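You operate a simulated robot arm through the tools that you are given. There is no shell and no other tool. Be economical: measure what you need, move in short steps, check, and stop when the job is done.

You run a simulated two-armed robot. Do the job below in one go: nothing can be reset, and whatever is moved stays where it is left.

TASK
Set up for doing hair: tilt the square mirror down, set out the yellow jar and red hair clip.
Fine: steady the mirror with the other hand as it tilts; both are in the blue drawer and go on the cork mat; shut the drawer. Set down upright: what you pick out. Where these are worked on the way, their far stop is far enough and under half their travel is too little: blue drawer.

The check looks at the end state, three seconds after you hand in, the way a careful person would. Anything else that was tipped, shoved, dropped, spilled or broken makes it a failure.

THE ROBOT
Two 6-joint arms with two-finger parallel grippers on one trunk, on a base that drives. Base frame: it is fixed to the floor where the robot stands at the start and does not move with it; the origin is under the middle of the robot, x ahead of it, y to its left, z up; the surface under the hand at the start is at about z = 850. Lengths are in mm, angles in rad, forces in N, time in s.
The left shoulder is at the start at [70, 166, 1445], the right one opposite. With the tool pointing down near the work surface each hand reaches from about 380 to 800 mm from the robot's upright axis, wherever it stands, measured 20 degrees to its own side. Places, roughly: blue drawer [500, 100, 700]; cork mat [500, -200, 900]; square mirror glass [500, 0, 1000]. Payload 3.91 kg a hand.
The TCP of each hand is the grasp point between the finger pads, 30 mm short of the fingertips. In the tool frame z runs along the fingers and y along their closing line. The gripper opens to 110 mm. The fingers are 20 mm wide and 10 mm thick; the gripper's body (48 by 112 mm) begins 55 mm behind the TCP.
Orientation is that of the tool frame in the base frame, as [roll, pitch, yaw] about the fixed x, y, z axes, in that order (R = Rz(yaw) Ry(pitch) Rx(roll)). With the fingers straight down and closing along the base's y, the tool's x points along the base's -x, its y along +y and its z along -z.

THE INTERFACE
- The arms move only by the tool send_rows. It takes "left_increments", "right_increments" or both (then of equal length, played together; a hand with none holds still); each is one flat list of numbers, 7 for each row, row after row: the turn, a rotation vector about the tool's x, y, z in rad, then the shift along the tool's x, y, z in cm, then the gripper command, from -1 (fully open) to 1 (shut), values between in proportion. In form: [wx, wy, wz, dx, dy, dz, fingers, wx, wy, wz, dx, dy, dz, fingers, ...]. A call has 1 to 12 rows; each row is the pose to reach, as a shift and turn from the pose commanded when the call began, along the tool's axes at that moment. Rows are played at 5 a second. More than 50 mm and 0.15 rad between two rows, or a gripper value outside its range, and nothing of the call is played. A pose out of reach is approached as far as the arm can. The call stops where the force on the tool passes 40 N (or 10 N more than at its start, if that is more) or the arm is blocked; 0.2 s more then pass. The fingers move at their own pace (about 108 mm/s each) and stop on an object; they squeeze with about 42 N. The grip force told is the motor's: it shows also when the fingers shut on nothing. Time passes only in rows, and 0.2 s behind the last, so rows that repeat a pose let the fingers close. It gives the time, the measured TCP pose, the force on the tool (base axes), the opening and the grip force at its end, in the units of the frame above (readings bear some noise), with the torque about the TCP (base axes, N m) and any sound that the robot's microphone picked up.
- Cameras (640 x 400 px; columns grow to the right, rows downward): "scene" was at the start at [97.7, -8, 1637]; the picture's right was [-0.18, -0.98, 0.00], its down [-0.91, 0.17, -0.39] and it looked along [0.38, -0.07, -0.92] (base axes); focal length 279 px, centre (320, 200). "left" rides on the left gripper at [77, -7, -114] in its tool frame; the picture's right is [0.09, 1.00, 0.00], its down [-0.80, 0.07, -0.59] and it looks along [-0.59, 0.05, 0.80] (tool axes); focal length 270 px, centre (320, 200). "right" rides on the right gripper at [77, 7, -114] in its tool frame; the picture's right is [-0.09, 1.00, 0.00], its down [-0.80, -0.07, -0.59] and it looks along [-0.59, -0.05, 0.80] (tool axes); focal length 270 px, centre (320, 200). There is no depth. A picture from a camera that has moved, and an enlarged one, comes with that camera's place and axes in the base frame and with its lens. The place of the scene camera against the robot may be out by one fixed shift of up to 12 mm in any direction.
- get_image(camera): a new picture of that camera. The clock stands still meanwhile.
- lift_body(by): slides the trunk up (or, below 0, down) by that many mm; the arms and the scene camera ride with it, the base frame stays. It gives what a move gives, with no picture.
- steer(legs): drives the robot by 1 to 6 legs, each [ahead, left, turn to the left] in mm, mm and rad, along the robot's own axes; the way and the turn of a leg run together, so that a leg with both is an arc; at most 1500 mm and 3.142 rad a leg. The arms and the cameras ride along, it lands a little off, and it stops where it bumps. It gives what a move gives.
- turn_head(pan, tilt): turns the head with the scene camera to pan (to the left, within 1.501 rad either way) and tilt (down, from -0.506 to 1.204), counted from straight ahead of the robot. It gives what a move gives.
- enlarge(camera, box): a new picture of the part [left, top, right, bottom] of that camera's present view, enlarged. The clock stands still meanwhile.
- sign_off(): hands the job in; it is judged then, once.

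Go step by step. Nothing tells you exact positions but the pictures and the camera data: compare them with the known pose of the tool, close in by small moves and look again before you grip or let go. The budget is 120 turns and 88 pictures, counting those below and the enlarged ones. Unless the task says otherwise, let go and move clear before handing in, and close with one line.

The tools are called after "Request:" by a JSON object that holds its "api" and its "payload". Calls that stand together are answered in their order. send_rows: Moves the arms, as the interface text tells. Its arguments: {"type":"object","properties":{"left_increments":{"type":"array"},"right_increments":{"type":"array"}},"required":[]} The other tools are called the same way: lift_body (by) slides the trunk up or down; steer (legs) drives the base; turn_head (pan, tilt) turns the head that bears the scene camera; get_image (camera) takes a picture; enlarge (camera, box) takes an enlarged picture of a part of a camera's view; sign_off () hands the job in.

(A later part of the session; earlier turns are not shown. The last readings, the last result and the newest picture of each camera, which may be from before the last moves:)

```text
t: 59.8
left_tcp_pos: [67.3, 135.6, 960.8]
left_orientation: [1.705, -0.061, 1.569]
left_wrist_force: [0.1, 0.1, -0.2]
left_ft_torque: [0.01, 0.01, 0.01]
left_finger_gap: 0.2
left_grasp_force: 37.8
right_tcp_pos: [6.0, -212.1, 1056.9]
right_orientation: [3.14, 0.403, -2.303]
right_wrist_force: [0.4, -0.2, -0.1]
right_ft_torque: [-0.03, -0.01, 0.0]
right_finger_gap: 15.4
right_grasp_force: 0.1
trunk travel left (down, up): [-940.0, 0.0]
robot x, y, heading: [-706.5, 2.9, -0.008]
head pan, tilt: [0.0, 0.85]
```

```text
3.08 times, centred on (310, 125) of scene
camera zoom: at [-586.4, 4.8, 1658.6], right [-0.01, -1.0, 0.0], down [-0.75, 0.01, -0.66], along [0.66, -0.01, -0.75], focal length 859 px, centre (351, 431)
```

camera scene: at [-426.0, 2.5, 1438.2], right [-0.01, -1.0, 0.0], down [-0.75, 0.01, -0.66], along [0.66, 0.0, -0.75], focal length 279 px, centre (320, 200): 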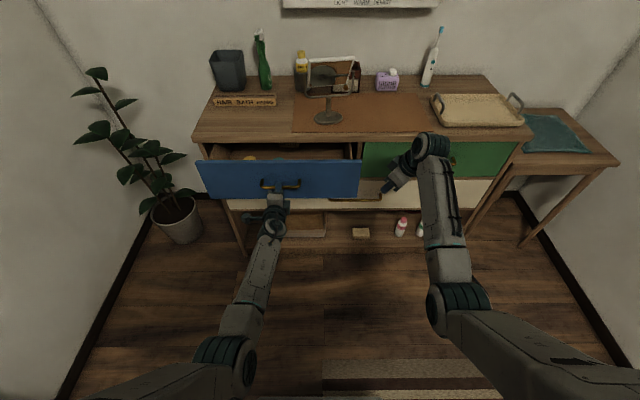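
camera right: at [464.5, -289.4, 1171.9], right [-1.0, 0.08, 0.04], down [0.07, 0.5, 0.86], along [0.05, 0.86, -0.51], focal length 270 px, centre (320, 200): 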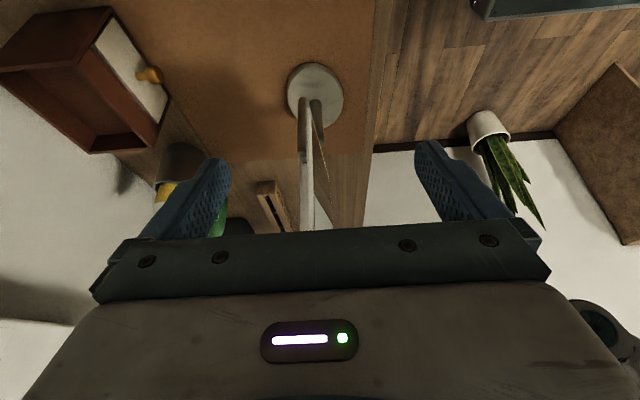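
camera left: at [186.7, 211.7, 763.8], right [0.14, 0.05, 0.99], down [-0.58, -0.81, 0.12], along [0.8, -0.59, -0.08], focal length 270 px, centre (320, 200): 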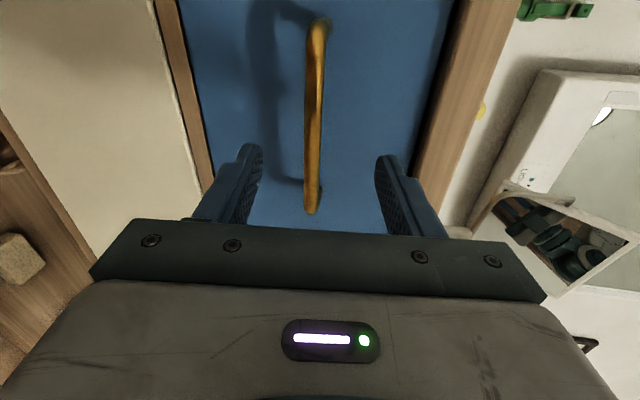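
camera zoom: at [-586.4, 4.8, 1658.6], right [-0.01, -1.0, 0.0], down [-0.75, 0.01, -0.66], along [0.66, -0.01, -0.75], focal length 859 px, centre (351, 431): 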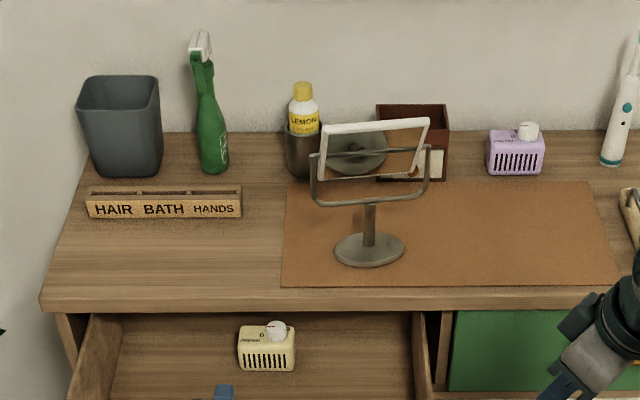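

Request:
{"api": "send_rows", "payload": {"left_increments": [0.14, 0, 0, 0, 0, 0, -1, 0.28, 0, 0, 0, 0, 0, -1, 0.42, 0, 0, 0, 0, 0, -1, 0.56, 0, 0, 0, 0, 0, -1, 0.7, 0, 0, 0, 0, 0, -1, 0.84, 0, 0, 0, 0, 0, -1, 0.98, 0, 0, 0, 0, 0, -1, 1.12, 0, 0, 0, 0, 0, -1, 1.26, 0, 0, 0, 0, 0, -1, 1.43, 0, 0, 0, 0, 0, -1]}}

Request:
{"api": "steer", "payload": {"legs": [[340, 0, 0]]}}

Request:
{"api": "turn_head", "payload": {"pan": 0.15, "tilt": 1.1}}

Request:
{"api": "get_image", "payload": {"camera": "scene"}}

```text
refused: row 10 steps farther than a row can; nothing moved
```

```text
t: 62.1
left_tcp_pos: [417.1, 136.5, 961.7]
left_orientation: [1.703, -0.062, 1.573]
left_wrist_force: [-0.5, -0.2, -0.1]
left_ft_torque: [0.03, -0.01, 0.03]
left_finger_gap: 0.0
left_grasp_force: 37.3
right_tcp_pos: [356.2, -213.6, 1057.3]
right_orientation: [-3.14, 0.405, -2.297]
right_wrist_force: [0.3, 0.1, -0.8]
right_ft_torque: [0.02, 0.0, 0.0]
right_finger_gap: 15.4
right_grasp_force: 0.1
trunk travel left (down, up): [-940.0, 0.0]
robot x, y, heading: [-356.6, -1.1, -0.007]
head pan, tilt: [0.0, 0.85]
```

```text
t: 62.9
left_tcp_pos: [419.1, 136.0, 960.4]
left_orientation: [1.707, -0.062, 1.572]
left_wrist_force: [1.2, 0.2, -0.3]
left_ft_torque: [-0.05, 0.0, 0.02]
left_finger_gap: 0.0
left_grasp_force: 37.5
right_tcp_pos: [359.6, -212.7, 1056.5]
right_orientation: [3.141, 0.403, -2.298]
right_wrist_force: [-0.4, 0.3, -0.7]
right_ft_torque: [0.01, -0.02, 0.03]
right_finger_gap: 15.4
right_grasp_force: 0.0
trunk travel left (down, up): [-940.0, 0.0]
robot x, y, heading: [-356.4, -1.4, -0.007]
head pan, tilt: [0.15, 1.1]
```

```text
24 pictures are left
camera scene: at [-249.7, 12.0, 1640.9], right [0.14, -0.99, 0.0], down [-0.88, -0.13, -0.45], along [0.45, 0.07, -0.89], focal length 279 px, centre (320, 200)
```

scene: 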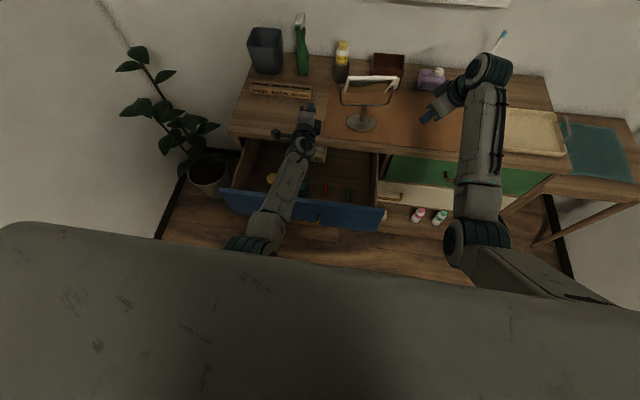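

The rotation was refused (one step too large) but nothing was touched. I can now see several items in the drawer. Redoing the rotation to point the left hand down.

Request:
{"api": "send_rows", "payload": {"left_increments": [0.143, 0, 0, 0, 0, 0, -1, 0.286, 0, 0, 0, 0, 0, -1, 0.429, 0, 0, 0, 0, 0, -1, 0.572, 0, 0, 0, 0, 0, -1, 0.715, 0, 0, 0, 0, 0, -1, 0.858, 0, 0, 0, 0, 0, -1, 1.001, 0, 0, 0, 0, 0, -1, 1.144, 0, 0, 0, 0, 0, -1, 1.287, 0, 0, 0, 0, 0, -1, 1.43, 0, 0, 0, 0, 0, -1]}}

Request:
{"api": "enlarge", "payload": {"camera": "scene", "box": [210, 120, 410, 250]}}

```text
t: 65.1
left_tcp_pos: [419.9, 136.4, 960.7]
left_orientation: [3.139, -0.061, 1.574]
left_wrist_force: [-0.4, 0.8, -0.3]
left_ft_torque: [0.03, -0.01, 0.01]
left_finger_gap: 110.0
left_grasp_force: 0.1
left hand out of reach, approached as far as the arm can: row 1
right_tcp_pos: [359.2, -212.6, 1055.2]
right_orientation: [3.14, 0.405, -2.299]
right_wrist_force: [-0.2, 0.6, -0.9]
right_ft_torque: [0.02, 0.01, 0.0]
right_finger_gap: 15.3
right_grasp_force: 0.1
trunk travel left (down, up): [-940.0, 0.0]
robot x, y, heading: [-354.3, 0.8, -0.005]
head pan, tilt: [0.15, 1.1]
```

```text
3.08 times, centred on (310, 185) of scene
camera zoom: at [-249.1, 11.6, 1640.7], right [0.14, -0.99, 0.0], down [-0.88, -0.13, -0.45], along [0.45, 0.07, -0.89], focal length 859 px, centre (351, 246)
```

zoom: 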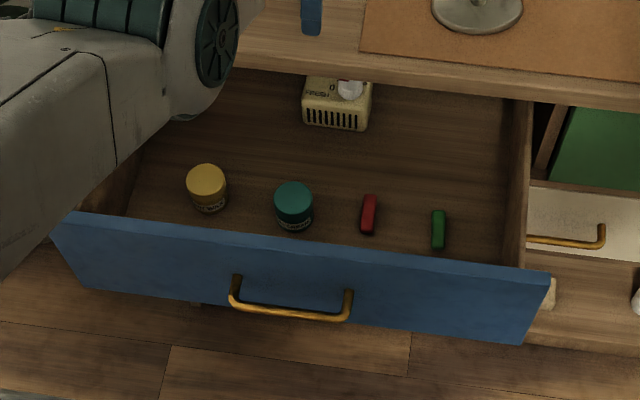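

In the drawer I see a yellow jar, a teal jar, a red clip, a green clip and a beige box. The yellow jar is near (270, 262) and the red clip near (270, 70). Moving the left hand above the jar.

Request:
{"api": "send_rows", "payload": {"left_increments": [0, -0.012, 0, 2.4, -3.0, 1.97, -1, 0, -0.024, 0, 4.8, -6.0, 3.94, -1, 0, -0.036, 0, 7.2, -9.0, 5.91, -1, 0, -0.048, 0, 9.6, -12.0, 7.88, -1, 0, -0.061, 0, 12.0, -15.0, 9.85, -1]}}

Request:
{"api": "get_image", "payload": {"camera": "left"}}

```text
t: 66.3
left_tcp_pos: [270.5, 262.6, 867.3]
left_orientation: [3.135, 0.003, 1.571]
left_wrist_force: [0.1, -1.0, 0.3]
left_ft_torque: [-0.06, -0.05, 0.0]
left_finger_gap: 110.0
left_grasp_force: 0.1
right_tcp_pos: [357.5, -211.2, 1058.3]
right_orientation: [-3.139, 0.404, -2.297]
right_wrist_force: [-0.2, 0.7, 1.2]
right_ft_torque: [0.0, -0.03, 0.01]
right_finger_gap: 15.4
right_grasp_force: 0.0
trunk travel left (down, up): [-940.0, 0.0]
robot x, y, heading: [-351.1, -0.3, -0.007]
head pan, tilt: [0.15, 1.1]
```

```text
22 pictures are left
camera left: at [263.1, 340.2, 982.7], right [1.0, 0.09, 0.01], down [0.07, -0.8, 0.6], along [0.06, -0.59, -0.8], focal length 270 px, centre (320, 200)
```

left: 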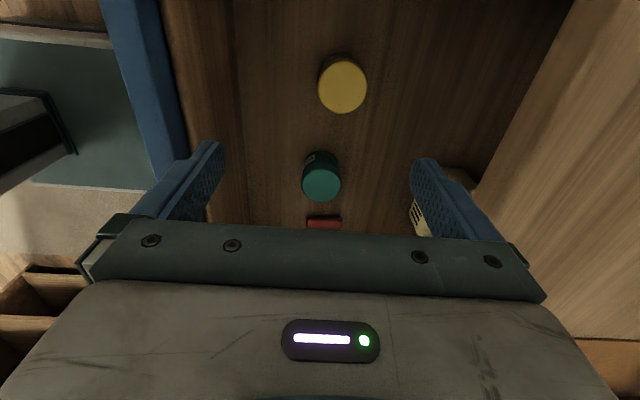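

Triangulating, the yellow jar's lid is at about (291, 280, 718) and the red clip at about (292, 75, 678). I'll turn the gripper 45° so its camera clears the walls, and descend toward the jar.

Request:
{"api": "send_rows", "payload": {"left_increments": [0, 0, -0.131, 0.3, 0.34, 1.1, -0.45, 0, 0, -0.262, 0.6, 0.68, 2.2, -0.45, 0, 0, -0.393, 0.9, 1.02, 3.3, -0.45, 0, 0, -0.524, 1.2, 1.36, 4.4, -0.45, 0, 0, -0.655, 1.5, 1.7, 5.5, -0.45, 0, 0, -0.785, 1.74, 2.05, 6.7, -0.45]}}

Request:
{"api": "get_image", "payload": {"camera": "left"}}

```text
t: 67.7
left_tcp_pos: [291.9, 278.9, 800.6]
left_orientation: [3.139, 0.003, 2.359]
left_wrist_force: [0.5, 0.3, -0.1]
left_ft_torque: [0.01, 0.02, 0.03]
left_finger_gap: 79.9
left_grasp_force: 0.0
right_tcp_pos: [358.6, -211.6, 1055.7]
right_orientation: [3.141, 0.405, -2.3]
right_wrist_force: [0.6, -0.7, 0.3]
right_ft_torque: [-0.02, -0.03, -0.02]
right_finger_gap: 15.6
right_grasp_force: 0.0
trunk travel left (down, up): [-940.0, 0.0]
robot x, y, heading: [-352.6, -0.2, -0.014]
head pan, tilt: [0.15, 1.1]
```

```text
21 pictures are left
camera left: at [230.2, 329.0, 915.1], right [0.64, 0.77, 0.0], down [0.61, -0.51, 0.6], along [0.46, -0.38, -0.8], focal length 270 px, centre (320, 200)
```

left: 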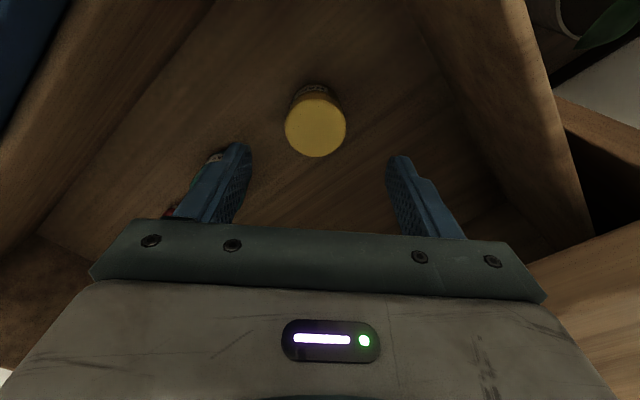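

Request:
{"api": "send_rows", "payload": {"left_increments": [0, 0, 0, 0, 0, 2.2, -0.45, 0, 0, 0, 0, 0, 4.5, -0.45]}}

Request:
{"api": "get_image", "payload": {"camera": "left"}}

```text
t: 68.3
left_tcp_pos: [291.3, 279.6, 755.9]
left_orientation: [3.138, 0.004, 2.359]
left_wrist_force: [-0.1, 0.2, 0.1]
left_ft_torque: [0.0, -0.03, -0.03]
left_finger_gap: 79.8
left_grasp_force: 0.1
right_tcp_pos: [358.5, -211.7, 1056.4]
right_orientation: [3.139, 0.404, -2.3]
right_wrist_force: [0.6, 0.3, -0.8]
right_ft_torque: [-0.02, -0.01, 0.0]
right_finger_gap: 15.4
right_grasp_force: 0.1
trunk travel left (down, up): [-940.0, 0.0]
robot x, y, heading: [-357.0, 4.1, -0.005]
head pan, tilt: [0.15, 1.1]
```

```text
20 pictures are left
camera left: at [231.1, 328.9, 871.3], right [0.64, 0.77, 0.0], down [0.61, -0.52, 0.6], along [0.46, -0.38, -0.8], focal length 270 px, centre (320, 200)
```

left: 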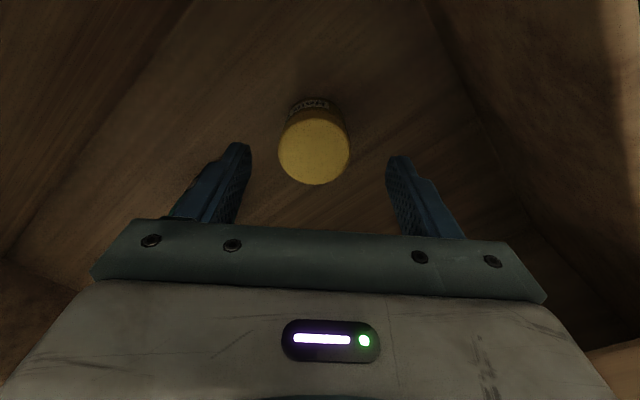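

The lid is at about (286, 279, 720) and 43 mm across. I'll shift slightly, descend, and grip.

Request:
{"api": "send_rows", "payload": {"left_increments": [0, 0, 0, 0.32, -0.39, 0, -0.45, 0, 0, 0, 0.32, -0.39, 2, -0.45, 0, 0, 0, 0.32, -0.39, 3.8, -0.45, 0, 0, 0, 0.32, -0.39, 3.8, 0.3, 0, 0, 0, 0.32, -0.39, 3.8, 1, 0, 0, 0, 0.32, -0.39, 3.8, 1]}}

Request:
{"api": "get_image", "payload": {"camera": "left"}}

```text
t: 69.7
left_tcp_pos: [276.7, 278.8, 728.4]
left_orientation: [3.138, 0.002, 2.355]
left_wrist_force: [-0.3, 0.3, 0.9]
left_ft_torque: [0.01, 0.0, 0.02]
left_finger_gap: 45.5
left_grasp_force: 42.5
left hand out of reach, approached as far as the arm can: row 3, 4, 5, 6
right_tcp_pos: [358.0, -212.3, 1056.3]
right_orientation: [-3.141, 0.403, -2.299]
right_wrist_force: [0.5, 0.4, 0.1]
right_ft_torque: [0.02, 0.0, 0.01]
right_finger_gap: 15.6
right_grasp_force: 0.0
trunk travel left (down, up): [-940.0, 0.0]
robot x, y, heading: [-351.5, 2.6, -0.005]
head pan, tilt: [0.15, 1.1]
```

```text
19 pictures are left
camera left: at [216.3, 329.2, 842.8], right [0.64, 0.77, 0.0], down [0.61, -0.52, 0.6], along [0.46, -0.38, -0.8], focal length 270 px, centre (320, 200)
```

left: 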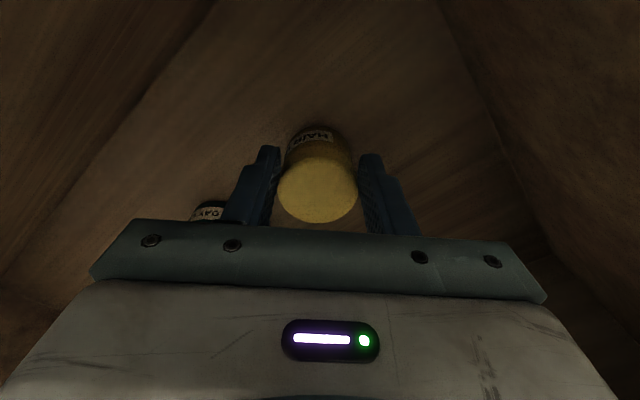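

The jar is gripped (45.5 mm). Lifting.

Request:
{"api": "send_rows", "payload": {"left_increments": [0, 0, 0, 0, 0, -3, 1, 0, 0, 0, 0, 0, -7, 1, 0, 0, 0, 0, 0, -11, 1, 0, 0, 0, 0, 0, -15.5, 1, 0, 0, 0, 0, 0, -20, 1, 0, 0, 0, 0, 0, -22, 1]}}

Request:
{"api": "get_image", "payload": {"camera": "scene"}}

```text
t: 71.1
left_tcp_pos: [277.3, 276.0, 949.9]
left_orientation: [3.136, 0.005, 2.356]
left_wrist_force: [-0.4, 0.0, 0.6]
left_ft_torque: [-0.01, 0.0, 0.01]
left_finger_gap: 0.0
left_grasp_force: 37.2
right_tcp_pos: [357.1, -213.0, 1056.2]
right_orientation: [3.141, 0.403, -2.3]
right_wrist_force: [-0.7, -0.3, 0.2]
right_ft_torque: [-0.01, -0.05, 0.03]
right_finger_gap: 15.3
right_grasp_force: 0.1
trunk travel left (down, up): [-940.0, 0.0]
robot x, y, heading: [-354.6, -1.7, -0.005]
head pan, tilt: [0.15, 1.1]
```

```text
18 pictures are left
camera scene: at [-250.7, 12.0, 1640.9], right [0.14, -0.99, 0.0], down [-0.88, -0.13, -0.45], along [0.45, 0.07, -0.89], focal length 279 px, centre (320, 200)
```

scene: 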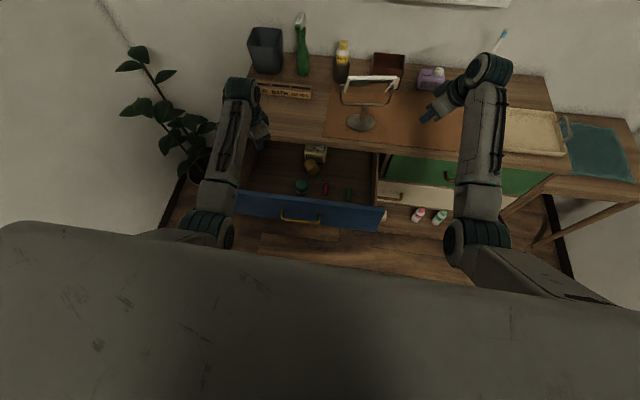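

The jar slipped out on the lift. I'll zoom in to see where it ended up.

Request:
{"api": "enlarge", "payload": {"camera": "scene", "box": [230, 120, 390, 230]}}

```text
3.64 times, centred on (310, 175) of scene
camera zoom: at [-250.7, 12.0, 1640.9], right [0.14, -0.99, 0.0], down [-0.88, -0.13, -0.45], along [0.45, 0.07, -0.89], focal length 1015 px, centre (356, 291)
```

zoom: 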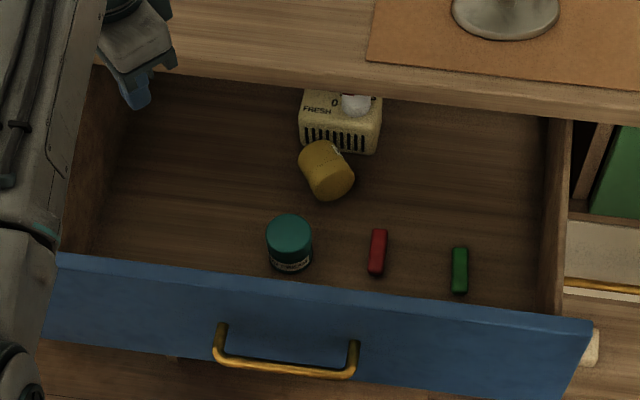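

The jar now lies on its side near (360, 143), just under the counter lip. The teal jar, the clips and the box are undisturbed. I'll turn the left hand square and look closely at the jar.

Request:
{"api": "send_rows", "payload": {"left_increments": [0, 0, -0.131, -1.7, -1.4, 0.6, -0.3, 0, 0, -0.262, -3.4, -2.8, 1.2, -0.3, 0, 0, -0.393, -5.1, -4.2, 1.8, -0.3, 0, 0, -0.524, -6.8, -5.6, 2.4, -0.3, 0, 0, -0.655, -8.5, -7.1, 3.0, -0.3, 0, 0, -0.785, -10.2, -8.5, 3.6, -0.3]}}

Request:
{"api": "lift_body", "payload": {"by": -80}}

Request:
{"api": "get_image", "payload": {"camera": "left"}}

```text
t: 72.5
left_tcp_pos: [288.1, 145.3, 911.8]
left_orientation: [-3.141, 0.005, -3.139]
left_wrist_force: [0.5, 0.3, 0.1]
left_ft_torque: [0.02, -0.01, 0.02]
left_finger_gap: 71.5
left_grasp_force: 0.2
right_tcp_pos: [359.3, -213.0, 1056.3]
right_orientation: [3.141, 0.404, -2.3]
right_wrist_force: [-0.5, 1.7, -0.7]
right_ft_torque: [-0.01, 0.0, 0.02]
right_finger_gap: 15.5
right_grasp_force: 0.1
trunk travel left (down, up): [-940.0, 0.0]
robot x, y, heading: [-352.9, 1.2, -0.01]
head pan, tilt: [0.15, 1.1]
```

```text
t: 73.7
left_tcp_pos: [288.0, 146.1, 832.8]
left_orientation: [-3.141, 0.004, 3.141]
left_wrist_force: [-0.1, -1.2, -1.0]
left_ft_torque: [-0.01, 0.0, 0.01]
left_finger_gap: 71.5
left_grasp_force: 0.0
right_tcp_pos: [357.8, -213.2, 978.5]
right_orientation: [3.141, 0.403, -2.298]
right_wrist_force: [-0.3, -0.3, 0.1]
right_ft_torque: [0.0, 0.02, -0.01]
right_finger_gap: 15.2
right_grasp_force: 0.1
trunk travel left (down, up): [-860.0, 80.0]
robot x, y, heading: [-353.6, -0.1, -0.009]
head pan, tilt: [0.15, 1.1]
```

```text
16 pictures are left
camera left: at [210.0, 139.6, 947.3], right [-0.09, 1.0, 0.0], down [0.8, 0.07, 0.6], along [0.6, 0.05, -0.8], focal length 270 px, centre (320, 200)
```

left: 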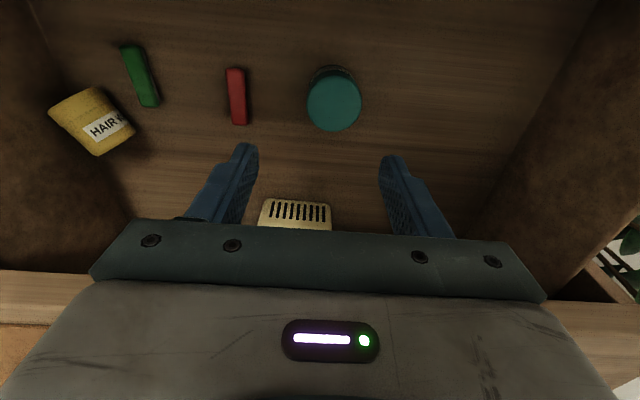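

The jar kept rolling and now rests against the drawer's right wall near (324, -69), with its lid pointing toward the robot. The right hand suits it better, so I'll bring it over in a straight-down pose and look.

Request:
{"api": "send_rows", "payload": {"right_increments": [0.024, 0.054, 0.119, -0.49, 1.75, 1.89, 0.5, 0.048, 0.108, 0.237, -0.98, 3.5, 3.77, 0.5, 0.072, 0.162, 0.356, -1.48, 5.26, 5.66, 0.5, 0.097, 0.216, 0.474, -1.97, 7.0, 7.54, 1, 0.121, 0.27, 0.593, -2.46, 8.76, 9.43, 1, 0.145, 0.324, 0.711, -2.96, 10.5, 11.3, 1, 0.169, 0.378, 0.83, -3.45, 12.27, 13.2, 1], "left_increments": [0, 0, 0, 0, 1, -1, -0.3, 0, 0, 0, 0, 3, -2, -0.3, 0, 0, 0, 0, 5, -3, -0.3, 0, 0, 0, 0, 7, -4, -0.3, 0, 0, 0, 0, 9, -5, -0.3, 0, 0, 0, 0, 10, -5, -0.3, 0, 0, 0, 0, 10, -5, -0.3]}}

Request:
{"api": "get_image", "payload": {"camera": "right"}}

```text
t: 75.2
left_tcp_pos: [288.7, 246.7, 881.3]
left_orientation: [-3.14, 0.003, 3.14]
left_wrist_force: [0.4, -0.7, -0.2]
left_ft_torque: [-0.01, -0.03, 0.02]
left_finger_gap: 71.6
left_grasp_force: 0.1
right_tcp_pos: [324.2, -68.1, 869.1]
right_orientation: [-3.141, 0.002, -3.141]
right_wrist_force: [-0.5, 0.8, -0.8]
right_ft_torque: [-0.01, 0.0, -0.04]
right_finger_gap: 0.2
right_grasp_force: 38.2
trunk travel left (down, up): [-860.0, 80.0]
robot x, y, heading: [-352.6, -0.2, -0.007]
head pan, tilt: [0.15, 1.1]
```

```text
15 pictures are left
camera right: at [247.1, -60.3, 983.0], right [0.09, 1.0, 0.0], down [0.8, -0.07, 0.59], along [0.59, -0.05, -0.8], focal length 270 px, centre (320, 200)
```

right: 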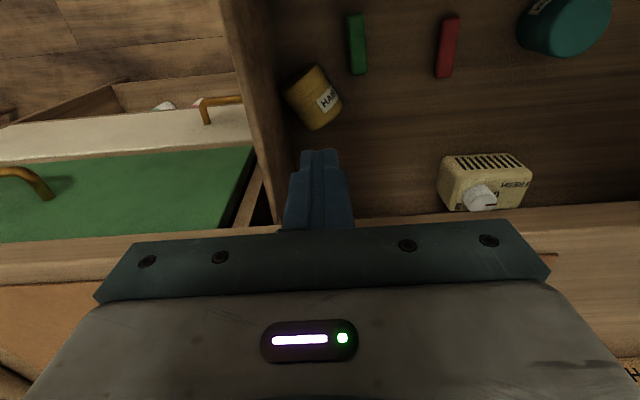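

Request:
{"api": "enlarge", "payload": {"camera": "right", "box": [260, 40, 380, 150]}}

```text
3.64 times, centred on (320, 95) of right
camera zoom: at [247.1, -60.3, 983.0], right [0.09, 1.0, 0.0], down [0.8, -0.07, 0.59], along [0.59, -0.05, -0.8], focal length 983 px, centre (320, 582)
```

zoom: 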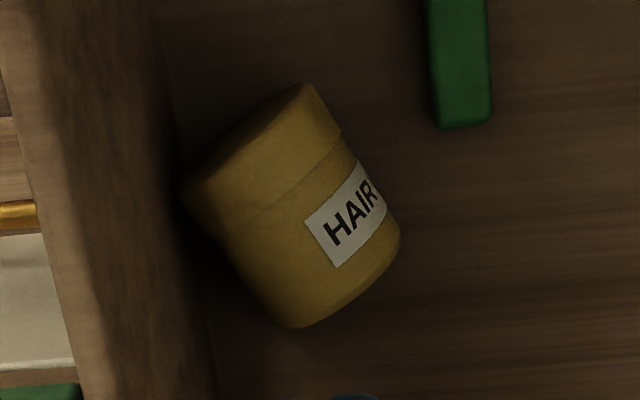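

The jar leans against the right wall with its lid toward the robot and partly toward the wall. There's no room for a finger on the wall side, so I'll use the left hand, tilted inward, to roll it off the wall by brushing its top. The right hand retreats first.

Request:
{"api": "send_rows", "payload": {"right_increments": [0, 0, 0, 0, 0, -4, 1, 0, 0, 0, 0, 0, -8, 1, 0, 0, 0, 0, -4, -11, 1, 0, 0, 0, 0, -8, -11, 1, 0, 0, 0, 0, -12, -11, 1, 0, 0, 0, 0, -16, -11, 1, 0, 0, 0, 0, -20, -11, 1], "left_increments": [0, 0, 0.136, 0, -1, 0, 1, 0, 0, 0.272, 0, -2, 0, 1, 0, 0, 0.408, 0, -3, 0, 1, 0, 0, 0.544, 0, -4, 0, 1, 0, 0, 0.68, 0, -5, 0, 1, 0, 0, 0.816, 0, -6, 0, 1, 0, 0, 0.95, 0, -7, 0, 1]}}

```text
t: 76.8
left_tcp_pos: [287.0, 174.6, 884.5]
left_orientation: [3.137, 0.002, 2.191]
left_wrist_force: [-1.0, -0.1, 0.6]
left_ft_torque: [0.01, 0.0, 0.0]
left_finger_gap: 0.0
left_grasp_force: 36.9
right_tcp_pos: [322.9, -268.9, 979.6]
right_orientation: [3.138, 0.001, -3.141]
right_wrist_force: [0.8, 0.7, -0.4]
right_ft_torque: [0.01, 0.01, 0.01]
right_finger_gap: 0.0
right_grasp_force: 38.3
trunk travel left (down, up): [-860.0, 80.0]
robot x, y, heading: [-350.7, 1.2, 0.001]
head pan, tilt: [0.15, 1.1]
```

Request:
{"api": "send_rows", "payload": {"left_increments": [0, -0.083, 0, -3.64, -1.84, 1.2, 1, 0, -0.167, 0, -7.27, -3.67, 2.4, 1, 0, -0.25, 0, -10.9, -5.5, 3.8, 1, 0, -0.333, 0, -14.5, -7.34, 5.2, 1, 0, -0.417, 0, -18.2, -9.17, 6.8, 1, 0, -0.5, 0, -21.8, -11.0, 8.4, 1]}}

Request:
{"api": "get_image", "payload": {"camera": "left"}}

```text
t: 78.5
left_tcp_pos: [334.8, -21.8, 788.7]
left_orientation: [3.105, 0.47, 2.203]
left_wrist_force: [0.3, -0.2, 0.6]
left_ft_torque: [0.01, -0.03, 0.01]
left_finger_gap: 0.0
left_grasp_force: 37.7
right_tcp_pos: [323.4, -267.3, 979.3]
right_orientation: [3.141, 0.0, -3.139]
right_wrist_force: [-0.1, -0.3, -0.7]
right_ft_torque: [-0.04, -0.03, 0.02]
right_finger_gap: 0.2
right_grasp_force: 37.9
trunk travel left (down, up): [-860.0, 80.0]
robot x, y, heading: [-350.9, 2.8, -0.002]
head pan, tilt: [0.15, 1.1]
stopped in row 6 (left hand): the arm was blocked; the commanded pose is now the measured one
```

```text
13 pictures are left
camera left: at [254.0, 68.0, 856.8], right [0.75, 0.66, -0.01], down [0.3, -0.33, 0.89], along [0.59, -0.67, -0.45], focal length 270 px, centre (320, 200)
```

left: 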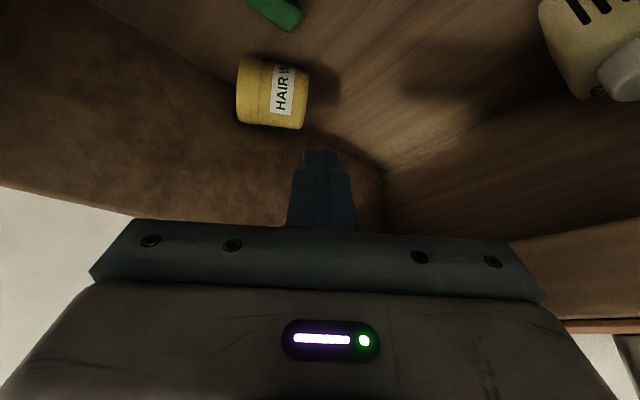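

The left arm is limited when it crosses the midline. I'll raise it and drive the base 150 mm to the right, so the jar comes into its comfortable zone.

Request:
{"api": "send_rows", "payload": {"left_increments": [0, 0, 0, -1.66, 0.12, -3.27, 1, 0, 0, 0, -3.3, 0.24, -6.5, 1, 0, 0, 0, -5.0, 0.36, -9.8, 1]}}

```text
t: 79.5
left_tcp_pos: [352.0, 16.8, 901.4]
left_orientation: [3.052, 0.444, 2.207]
left_wrist_force: [-0.2, 0.8, 0.4]
left_ft_torque: [0.0, 0.0, -0.01]
left_finger_gap: 0.0
left_grasp_force: 38.1
right_tcp_pos: [324.1, -267.2, 979.1]
right_orientation: [3.14, 0.0, -3.139]
right_wrist_force: [0.2, 0.1, -0.3]
right_ft_torque: [0.0, 0.0, 0.02]
right_finger_gap: 0.0
right_grasp_force: 37.7
trunk travel left (down, up): [-860.0, 80.0]
robot x, y, heading: [-352.9, 3.6, -0.001]
head pan, tilt: [0.15, 1.1]
stopped in row 3 (left hand): the arm was blocked; the commanded pose is now the measured one
```

Request:
{"api": "steer", "payload": {"legs": [[0, -170, 0]]}}

```text
t: 80.9
left_tcp_pos: [347.9, -143.3, 900.5]
left_orientation: [3.057, 0.444, 2.211]
left_wrist_force: [0.2, -0.3, 0.5]
left_ft_torque: [-0.04, -0.03, 0.03]
left_finger_gap: 0.0
left_grasp_force: 38.1
right_tcp_pos: [324.2, -428.2, 979.8]
right_orientation: [-3.141, 0.0, -3.138]
right_wrist_force: [0.6, 0.2, -0.2]
right_ft_torque: [-0.02, -0.02, 0.0]
right_finger_gap: 0.0
right_grasp_force: 37.8
trunk travel left (down, up): [-860.0, 80.0]
robot x, y, heading: [-353.4, -161.2, -0.002]
head pan, tilt: [0.15, 1.1]
```

Request:
{"api": "send_rows", "payload": {"left_increments": [0.069, -0.012, 0.13, 2.3, 1.24, -1.0, 1, 0.138, -0.024, 0.25, 4.6, 2.48, -2.0, 1, 0.206, -0.037, 0.37, 6.9, 3.72, -3.0, 1, 0.25, -0.045, 0.49, 8.3, 3.46, 0.0, 1, 0.275, -0.049, 0.576, 9.8, 3.2, 3.0, 1, 0.275, -0.049, 0.576, 11.2, 2.96, 6.0, 1]}}

Request:
{"api": "get_image", "payload": {"camera": "left"}}

```text
t: 82.3
left_tcp_pos: [328.7, -61.8, 797.8]
left_orientation: [3.056, 0.44, 1.569]
left_wrist_force: [0.8, -0.4, 0.7]
left_ft_torque: [0.02, -0.02, -0.02]
left_finger_gap: 0.0
left_grasp_force: 37.5
right_tcp_pos: [325.8, -430.0, 979.7]
right_orientation: [3.139, 0.001, -3.138]
right_wrist_force: [0.2, -0.7, 0.4]
right_ft_torque: [0.0, 0.01, 0.0]
right_finger_gap: 0.1
right_grasp_force: 37.4
trunk travel left (down, up): [-860.0, 80.0]
robot x, y, heading: [-354.8, -166.3, -0.004]
head pan, tilt: [0.15, 1.1]
```

```text
12 pictures are left
camera left: at [310.8, 56.4, 868.3], right [0.99, 0.12, 0.04], down [0.02, -0.47, 0.88], along [0.12, -0.88, -0.47], focal length 270 px, centre (320, 200)
```

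left: 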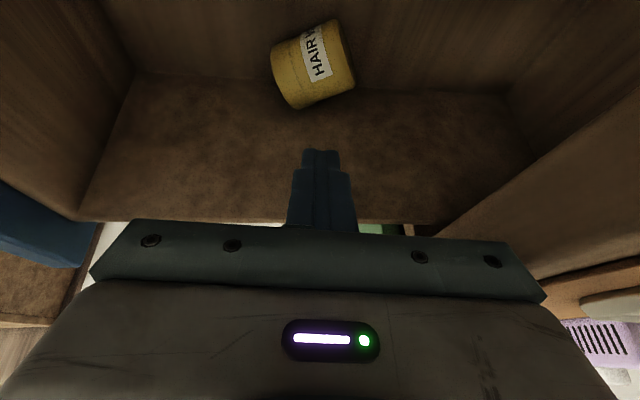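

I have a clear view now. The jar is at about (326, -67, 695) with its lid end just touching the wall. I can grip it end to end from this side, so I'll turn the gripper along the jar's axis and move to a pre-grasp.

Request:
{"api": "send_rows", "payload": {"left_increments": [-0.046, 0.008, -0.097, 0.87, -0.56, 0.3, -0.127, -0.092, 0.016, -0.194, 1.74, -1.12, 0.8, -0.127, -0.137, 0.025, -0.291, 2.6, -1.68, 1.8, -0.127, -0.183, 0.033, -0.388, 3.47, -2.24, 2.83, -0.127]}}

Request:
{"api": "get_image", "payload": {"camera": "left"}}

```text
t: 83.3
left_tcp_pos: [310.8, -44.4, 759.5]
left_orientation: [3.055, 0.444, 2.004]
left_wrist_force: [-0.2, 0.3, -0.1]
left_ft_torque: [-0.02, 0.02, 0.01]
left_finger_gap: 61.8
left_grasp_force: 0.0
right_tcp_pos: [323.9, -429.7, 979.9]
right_orientation: [3.141, 0.004, -3.136]
right_wrist_force: [0.8, 0.5, -0.5]
right_ft_torque: [0.0, -0.01, 0.0]
right_finger_gap: 0.0
right_grasp_force: 37.8
trunk travel left (down, up): [-860.0, 80.0]
robot x, y, heading: [-353.5, -161.3, -0.001]
head pan, tilt: [0.15, 1.1]
```

```text
11 pictures are left
camera left: at [245.3, 56.0, 828.6], right [0.85, 0.52, 0.04], down [0.21, -0.42, 0.88], along [0.48, -0.74, -0.47], focal length 270 px, centre (320, 200)
```

left: 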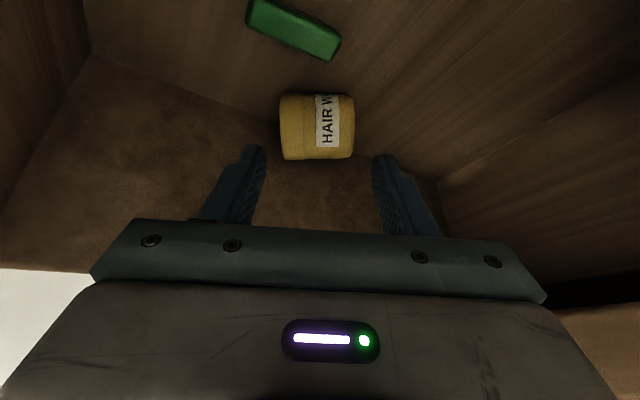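

Nicely aligned. I'll slide down along the tool axis and close.

Request:
{"api": "send_rows", "payload": {"left_increments": [0, 0, 0, 0, -0.05, 1.6, -0.127, 0, 0, 0, 0, -0.1, 3.2, -0.127, 0, 0, 0, 0, -0.1, 4.8, -0.127, 0, 0, 0, 0, -0.1, 4.8, 0.4, 0, 0, 0, 0, -0.1, 4.8, 1, 0, 0, 0, 0, -0.1, 4.8, 1]}}

Request:
{"api": "get_image", "payload": {"camera": "left"}}

```text
t: 84.7
left_tcp_pos: [321.6, -61.4, 714.8]
left_orientation: [3.056, 0.443, 2.002]
left_wrist_force: [-0.4, -0.6, 3.2]
left_ft_torque: [-0.08, 0.02, 0.03]
left_finger_gap: 51.2
left_grasp_force: 42.5
right_tcp_pos: [323.6, -429.0, 978.3]
right_orientation: [3.139, 0.002, -3.136]
right_wrist_force: [0.1, -0.7, 0.2]
right_ft_torque: [0.01, -0.02, -0.04]
right_finger_gap: 0.0
right_grasp_force: 37.6
trunk travel left (down, up): [-860.0, 80.0]
robot x, y, heading: [-355.4, -162.5, -0.005]
head pan, tilt: [0.15, 1.1]
```

```text
10 pictures are left
camera left: at [256.7, 39.1, 785.8], right [0.85, 0.52, 0.04], down [0.21, -0.42, 0.88], along [0.48, -0.75, -0.47], focal length 270 px, centre (320, 200)
```

left: 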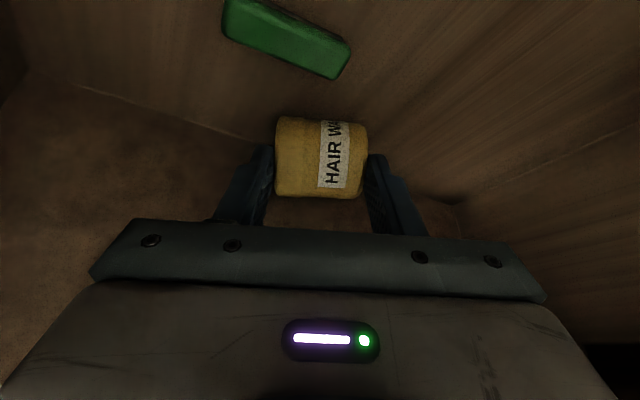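

The jar is gripped end to end (51 mm). Lifting it out straight up.

Request:
{"api": "send_rows", "payload": {"left_increments": [0, 0, 0, -0.86, 0.15, -1.8, 1, 0, 0, 0, -1.72, 0.3, -3.6, 1, 0, 0, 0, -3.0, 0.55, -6.4, 1, 0, 0, 0, -4.7, 0.86, -10.0, 1, 0, 0, 0, -6.4, 1.16, -13.6, 1, 0, 0, 0, -8.2, 1.47, -17.1, 1]}}

```text
t: 86.1
left_tcp_pos: [321.6, -63.3, 904.4]
left_orientation: [3.057, 0.442, 2.002]
left_wrist_force: [-0.1, 0.2, -1.2]
left_ft_torque: [0.03, 0.04, -0.02]
left_finger_gap: 51.4
left_grasp_force: 42.2
right_tcp_pos: [324.0, -430.1, 980.4]
right_orientation: [3.141, 0.0, -3.136]
right_wrist_force: [-0.2, 0.1, 0.3]
right_ft_torque: [-0.04, 0.0, -0.01]
right_finger_gap: 0.0
right_grasp_force: 37.5
trunk travel left (down, up): [-860.0, 80.0]
robot x, y, heading: [-353.2, -158.9, -0.003]
head pan, tilt: [0.15, 1.1]
```

Jar held firmly. Rotating the tool upright to the home yaw.

Request:
{"api": "send_rows", "payload": {"left_increments": [-0.02, 0.049, -0.123, 0.53, 0.12, -0.49, 1, -0.039, 0.098, -0.245, 1.07, 0.23, -0.98, 1, -0.059, 0.146, -0.368, 1.6, 0.35, -1.47, 1, -0.078, 0.195, -0.491, 2.13, 0.47, -1.96, 1, -0.098, 0.244, -0.613, 2.67, 0.58, -2.44, 1, -0.117, 0.293, -0.736, 3.2, 0.7, -2.93, 1, -0.137, 0.341, -0.859, 3.73, 0.82, -3.42, 1, -0.156, 0.39, -0.981, 4.27, 0.93, -3.91, 1, -0.176, 0.439, -1.104, 4.8, 1.05, -4.4, 1]}}

```text
t: 88.1
left_tcp_pos: [301.4, -3.2, 925.3]
left_orientation: [-3.141, -0.001, -3.138]
left_wrist_force: [-0.1, -0.6, -1.2]
left_ft_torque: [0.01, 0.06, -0.01]
left_finger_gap: 51.3
left_grasp_force: 42.3
right_tcp_pos: [324.5, -429.7, 979.4]
right_orientation: [3.141, 0.002, -3.136]
right_wrist_force: [0.1, -1.0, -0.2]
right_ft_torque: [-0.01, -0.02, 0.04]
right_finger_gap: 0.3
right_grasp_force: 37.6
trunk travel left (down, up): [-860.0, 80.0]
robot x, y, heading: [-355.5, -165.5, -0.004]
head pan, tilt: [0.15, 1.1]
```

Request:
{"api": "send_rows", "payload": {"left_increments": [0.141, 0, 0, 0, -0.7, 0, 1, 0.282, 0, 0, 0, -1.4, 0, 1, 0.423, 0, 0, 0, -2.1, 0, 1, 0.565, 0, 0, 0, -2.8, 0, 1, 0.706, 0, 0, 0, -3.5, 0, 1, 0.847, 0, 0, 0, -4.2, 0, 1, 0.988, 0, 0, 0, -5, 0, 1, 1.13, 0, 0, 0, -6, 0, 1]}}

```text
t: 89.9
left_tcp_pos: [302.6, -62.8, 924.4]
left_orientation: [-2.009, 0.0, -3.138]
left_wrist_force: [0.6, -0.1, 0.2]
left_ft_torque: [0.04, -0.02, -0.02]
left_finger_gap: 51.0
left_grasp_force: 42.1
right_tcp_pos: [324.6, -429.6, 978.7]
right_orientation: [3.139, 0.001, -3.138]
right_wrist_force: [-0.6, 0.1, -0.1]
right_ft_torque: [0.04, 0.02, -0.01]
right_finger_gap: 0.0
right_grasp_force: 37.9
trunk travel left (down, up): [-860.0, 80.0]
robot x, y, heading: [-354.3, -162.1, -0.001]
head pan, tilt: [0.15, 1.1]
```

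The arm reaches the pose: the jar is held lid-up with 25° of tilt, tool pointing sideways. Now I'll drive left and then ahead to bring it over the left strip of the mat.

Request:
{"api": "steer", "payload": {"legs": [[0, 143, 0], [124, 0, 0]]}}

Request:
{"api": "get_image", "payload": {"camera": "scene"}}

```text
t: 92.1
left_tcp_pos: [423.9, 79.7, 926.5]
left_orientation: [-2.01, -0.001, -3.136]
left_wrist_force: [-0.5, 0.3, -1.2]
left_ft_torque: [0.05, 0.0, 0.04]
left_finger_gap: 51.0
left_grasp_force: 42.3
right_tcp_pos: [447.2, -288.1, 980.8]
right_orientation: [3.14, 0.002, -3.132]
right_wrist_force: [-0.5, -0.2, 0.6]
right_ft_torque: [0.01, -0.02, 0.0]
right_finger_gap: 0.0
right_grasp_force: 38.0
trunk travel left (down, up): [-860.0, 80.0]
robot x, y, heading: [-230.9, -23.8, 0.001]
head pan, tilt: [0.15, 1.1]
```

```text
9 pictures are left
camera scene: at [-130.1, -12.4, 1561.2], right [0.15, -0.99, 0.0], down [-0.88, -0.13, -0.45], along [0.45, 0.07, -0.89], focal length 279 px, centre (320, 200)
```

scene: 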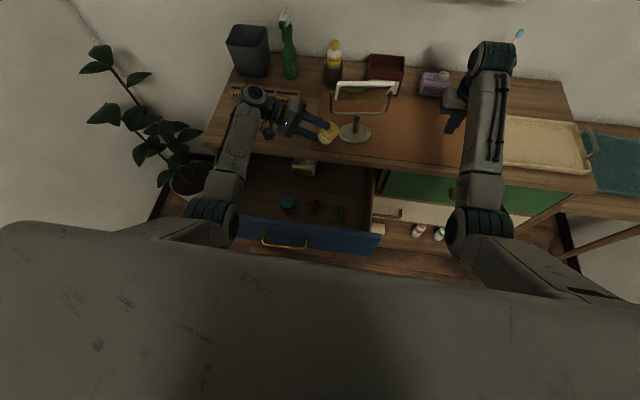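

Request:
{"api": "enlarge", "payload": {"camera": "scene", "box": [270, 70, 410, 170]}}

```text
4.00 times, centred on (340, 120) of scene
camera zoom: at [-130.1, -12.4, 1561.2], right [0.15, -0.99, 0.0], down [-0.88, -0.13, -0.45], along [0.45, 0.07, -0.89], focal length 1117 px, centre (240, 520)
```

zoom: 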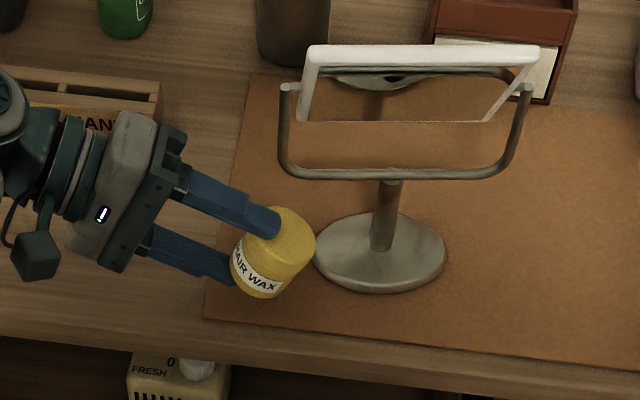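

The jar is lid-up over the mat. I'll shift it a little further onto the mat, away from both edges, and lower to just above the surface.

Request:
{"api": "send_rows", "payload": {"left_increments": [0, 0, 0, -0.6, 0.2, 0.5, 1, 0, 0, 0, -1.2, 1.2, 1.35, 1, 0, 0, 0, -1.2, 2.12, 2.09, 1]}}

Request:
{"api": "send_rows", "payload": {"left_increments": [0, 0, 0, 0, 0.18, 0.085, 1, 0, 0, 0, 0, 0.36, 0.17, 1]}}

```text
t: 92.9
left_tcp_pos: [437.6, 67.3, 903.9]
left_orientation: [-2.008, 0.011, -3.134]
left_wrist_force: [7.9, 3.4, 22.2]
left_ft_torque: [-0.87, -0.48, 0.43]
left_finger_gap: 51.2
left_grasp_force: 42.0
right_tcp_pos: [445.8, -288.4, 981.8]
right_orientation: [3.139, 0.002, -3.134]
right_wrist_force: [-0.7, -0.7, -0.3]
right_ft_torque: [0.0, 0.03, -0.01]
right_finger_gap: 0.1
right_grasp_force: 37.3
trunk travel left (down, up): [-860.0, 80.0]
robot x, y, heading: [-226.4, -24.5, 0.001]
head pan, tilt: [0.15, 1.1]
```

```text
t: 93.4
left_tcp_pos: [438.7, 67.7, 902.1]
left_orientation: [-2.002, 0.013, -3.136]
left_wrist_force: [-6.9, 2.4, 17.7]
left_ft_torque: [-0.7, 0.34, -0.37]
left_finger_gap: 51.4
left_grasp_force: 41.9
right_tcp_pos: [446.2, -289.3, 979.8]
right_orientation: [3.141, 0.001, -3.134]
right_wrist_force: [-0.6, -0.1, -0.3]
right_ft_torque: [-0.04, -0.01, -0.01]
right_finger_gap: 0.0
right_grasp_force: 38.0
trunk travel left (down, up): [-860.0, 80.0]
robot x, y, heading: [-230.0, -25.1, -0.001]
head pan, tilt: [0.15, 1.1]
stopped in row 2 (left hand): the force on the tool passed its limit at 43 N (the readings are from after the stop); the commanded pose is now the measured one
```

Request:
{"api": "enlarge", "payload": {"camera": "scene", "box": [290, 90, 370, 160]}}

```text
5.71 times, centred on (330, 125) of scene
camera zoom: at [-130.7, -13.0, 1560.8], right [0.15, -0.99, 0.0], down [-0.88, -0.13, -0.46], along [0.45, 0.07, -0.89], focal length 1595 px, centre (263, 629)
```

zoom: 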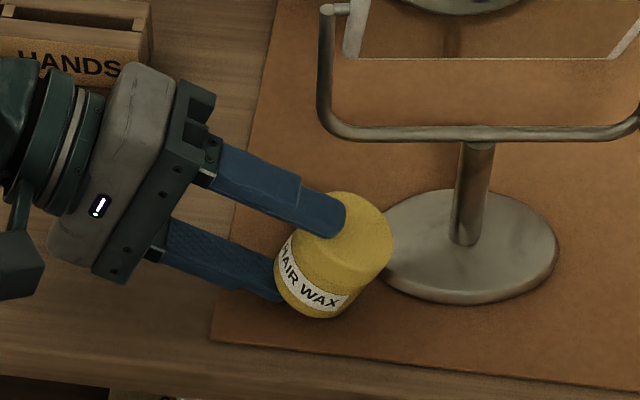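

The bottom edge is on the mat. I'll relieve the pressure, open a few millimetres and draw the fingers out sideways so the jar settles upright.

Request:
{"api": "send_rows", "payload": {"left_increments": [0, 0, 0, 0, -0.14, -0.06, 1, 0, 0, 0, 0, -0.14, -0.06, -0.02, 0, 0, 0, 0, -0.14, -0.06, -0.02, 0, 0, 0, 0, 0.1, -0.6, -0.02, 0, 0, 0, 0, 0.5, -1.5, -0.02, 0, 0, 0, 0, 0.93, -2.4, -0.02, 0, 0, 0, 0, 1.35, -3.3, -0.02, 0, 0, 0, 0, 1.8, -4.3, -0.02, 0, 0, 0, 0, 2.2, -5.2, -0.02, 0, 0, 0, 0, 2.9, -6.8, -0.02, 0, 0, 0, 0, 3.6, -8.4, -0.02]}}

Request:
{"api": "enlarge", "payload": {"camera": "scene", "box": [270, 70, 410, 170]}}

```text
t: 95.8
left_tcp_pos: [438.5, 159.1, 901.3]
left_orientation: [-2.004, 0.008, -3.135]
left_wrist_force: [0.1, 0.2, -0.3]
left_ft_torque: [-0.06, -0.01, -0.01]
left_finger_gap: 56.3
left_grasp_force: 0.0
right_tcp_pos: [448.2, -288.2, 980.7]
right_orientation: [3.14, -0.001, -3.131]
right_wrist_force: [1.4, 0.8, -1.1]
right_ft_torque: [0.0, -0.03, 0.0]
right_finger_gap: 0.0
right_grasp_force: 38.1
trunk travel left (down, up): [-860.0, 80.0]
robot x, y, heading: [-230.4, -27.1, -0.001]
head pan, tilt: [0.15, 1.1]
```

```text
4.00 times, centred on (340, 120) of scene
camera zoom: at [-127.9, -12.2, 1560.9], right [0.15, -0.99, 0.0], down [-0.88, -0.13, -0.45], along [0.45, 0.07, -0.89], focal length 1117 px, centre (240, 520)
```

zoom: 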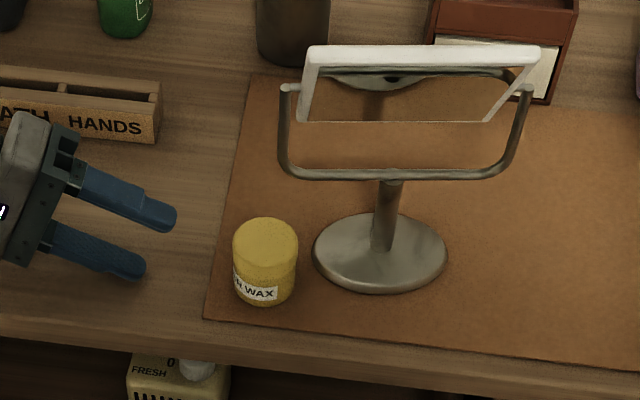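

The jar stands upright on the mat with its lid on. Next is the red clip, which I'll take with the right hand. I'll back up and drive left so the right arm is in front of it.

Request:
{"api": "steer", "payload": {"legs": [[-125, 0, 0], [0, 165, 0]]}}

```text
t: 98.1
left_tcp_pos: [311.5, 319.5, 902.0]
left_orientation: [-2.007, 0.01, -3.135]
left_wrist_force: [0.3, 0.2, 0.4]
left_ft_torque: [-0.02, 0.03, 0.0]
left_finger_gap: 56.1
left_grasp_force: 0.0
right_tcp_pos: [322.5, -128.8, 978.7]
right_orientation: [3.138, 0.0, -3.133]
right_wrist_force: [0.6, 0.1, -0.4]
right_ft_torque: [0.04, 0.01, -0.02]
right_finger_gap: 0.0
right_grasp_force: 37.9
trunk travel left (down, up): [-860.0, 80.0]
robot x, y, heading: [-359.4, 136.7, 0.003]
head pan, tilt: [0.15, 1.1]
```

Request:
{"api": "send_rows", "payload": {"right_increments": [0, 0, 0, 0.75, 4.6, 1.5, 0.09, 0, 0, 0, 1.5, 9.3, 3, 0.09, 0, 0, 0, 2.25, 14, 4.5, 0.09, 0, 0, 0, 3, 18.5, 6, 0.09, 0, 0, 0, 3, 19.5, 10.5, 0.09, 0, 0, 0, 3, 19.5, 15, 0.09, 0, 0, 0, 3, 19.5, 16, 0.09]}}

Request:
{"api": "get_image", "payload": {"camera": "right"}}

```text
t: 99.7
left_tcp_pos: [311.5, 320.9, 901.7]
left_orientation: [-2.005, 0.01, -3.134]
left_wrist_force: [-0.8, 0.0, 0.1]
left_ft_torque: [0.0, -0.02, -0.04]
left_finger_gap: 56.2
left_grasp_force: 0.0
right_tcp_pos: [291.8, 69.3, 820.2]
right_orientation: [3.14, -0.001, -3.13]
right_wrist_force: [-0.4, 0.1, -0.7]
right_ft_torque: [-0.01, 0.0, 0.0]
right_finger_gap: 50.0
right_grasp_force: 0.0
trunk travel left (down, up): [-860.0, 80.0]
robot x, y, heading: [-358.9, 137.1, 0.003]
head pan, tilt: [0.15, 1.1]
```

```text
5 pictures are left
camera right: at [215.4, 76.0, 935.1], right [0.08, 1.0, 0.0], down [0.8, -0.06, 0.6], along [0.59, -0.05, -0.8], focal length 270 px, centre (320, 200)
```

right: 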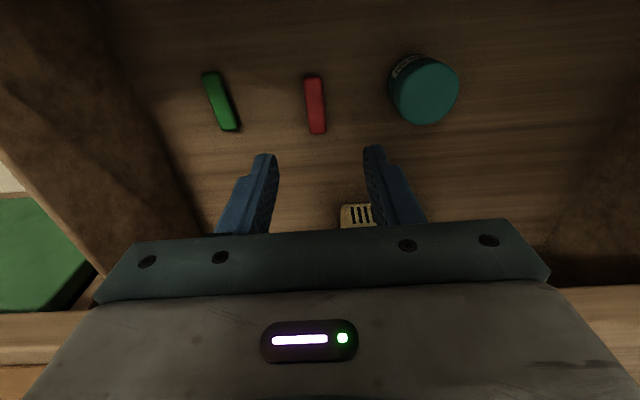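

The clip lies along x at (291.5, 64), about 16 mm wide. Descending and gripping.

Request:
{"api": "send_rows", "payload": {"right_increments": [0, 0, 0, 0, -0.53, 4, 0.09, 0, 0, 0, 0, -0.53, 8, 0.09, 0, 0, 0, 0, -0.53, 10.5, 0.09, 0, 0, 0, 0, -0.53, 11.5, 0.09, 0, 0, 0, 0, -0.53, 11.5, 0.6, 0, 0, 0, 0, -0.53, 11.5, 1, 0, 0, 0, 0, -0.53, 11.5, 1]}}

```text
t: 101.3
left_tcp_pos: [313.1, 320.3, 901.9]
left_orientation: [-2.005, 0.007, -3.135]
left_wrist_force: [0.4, 0.3, 0.7]
left_ft_torque: [0.01, 0.01, 0.01]
left_finger_gap: 55.9
left_grasp_force: 0.0
right_tcp_pos: [291.6, 62.8, 705.7]
right_orientation: [3.14, 0.001, -3.133]
right_wrist_force: [-0.2, 0.2, 0.5]
right_ft_torque: [0.02, 0.05, -0.02]
right_finger_gap: 0.2
right_grasp_force: 38.0
trunk travel left (down, up): [-860.0, 80.0]
robot x, y, heading: [-356.6, 139.4, 0.001]
head pan, tilt: [0.15, 1.1]
```

It closed on nothing, so the clip sits lower than the fingertips. I'll open and feel my way down to the floor.

Request:
{"api": "send_rows", "payload": {"right_increments": [0, 0, 0, -0.3, 0.1, 0, 0.3, 0, 0, 0, -0.4, 0.1, 0, 0.3, 0, 0, 0, -0.4, 0.1, 0.4, 0.3, 0, 0, 0, -0.4, 0.1, 0.8, 0.3, 0, 0, 0, -0.4, 0.1, 1.1, 0.3, 0, 0, 0, -0.4, 0.1, 1.4, 0.3, 0, 0, 0, -0.4, 0.1, 1.7, 0.3, 0, 0, 0, -0.4, 0.1, 2.0, 0.3, 0, 0, 0, -0.4, 0.1, 2.3, 0.3]}}

```text
t: 103.3
left_tcp_pos: [311.3, 320.3, 901.2]
left_orientation: [-2.006, 0.009, -3.136]
left_wrist_force: [-0.4, -1.1, 0.7]
left_ft_torque: [0.0, 0.02, 0.01]
left_finger_gap: 56.1
left_grasp_force: 0.1
right_tcp_pos: [289.3, 61.2, 690.7]
right_orientation: [3.141, 0.001, -3.13]
right_wrist_force: [-0.6, 0.3, -0.6]
right_ft_torque: [0.02, 0.02, -0.01]
right_finger_gap: 38.4
right_grasp_force: 0.0
right hand out of reach, approached as far as the arm can: row 6, 7, 8, 9
trunk travel left (down, up): [-860.0, 80.0]
robot x, y, heading: [-353.5, 135.1, 0.006]
head pan, tilt: [0.15, 1.1]
```

Request:
{"api": "send_rows", "payload": {"right_increments": [0, 0, 0, 0, 0.2, 0, 0.3, 0, 0, 0, 0, 0.2, 0, 0.7, 0, 0, 0, 0, 0.2, 0, 1, 0, 0, 0, 0, 0.2, 0, 1]}}

```text
t: 104.3
left_tcp_pos: [310.7, 319.5, 902.4]
left_orientation: [-2.005, 0.009, -3.136]
left_wrist_force: [-0.8, 0.7, 0.4]
left_ft_torque: [-0.01, -0.01, 0.0]
left_finger_gap: 56.0
left_grasp_force: 0.1
right_tcp_pos: [289.2, 63.6, 690.7]
right_orientation: [3.139, 0.0, -3.131]
right_wrist_force: [0.1, -0.6, -0.2]
right_ft_torque: [0.01, 0.0, -0.03]
right_finger_gap: 15.7
right_grasp_force: 42.1
trunk travel left (down, up): [-860.0, 80.0]
robot x, y, heading: [-358.0, 136.5, 0.0]
head pan, tilt: [0.15, 1.1]
```

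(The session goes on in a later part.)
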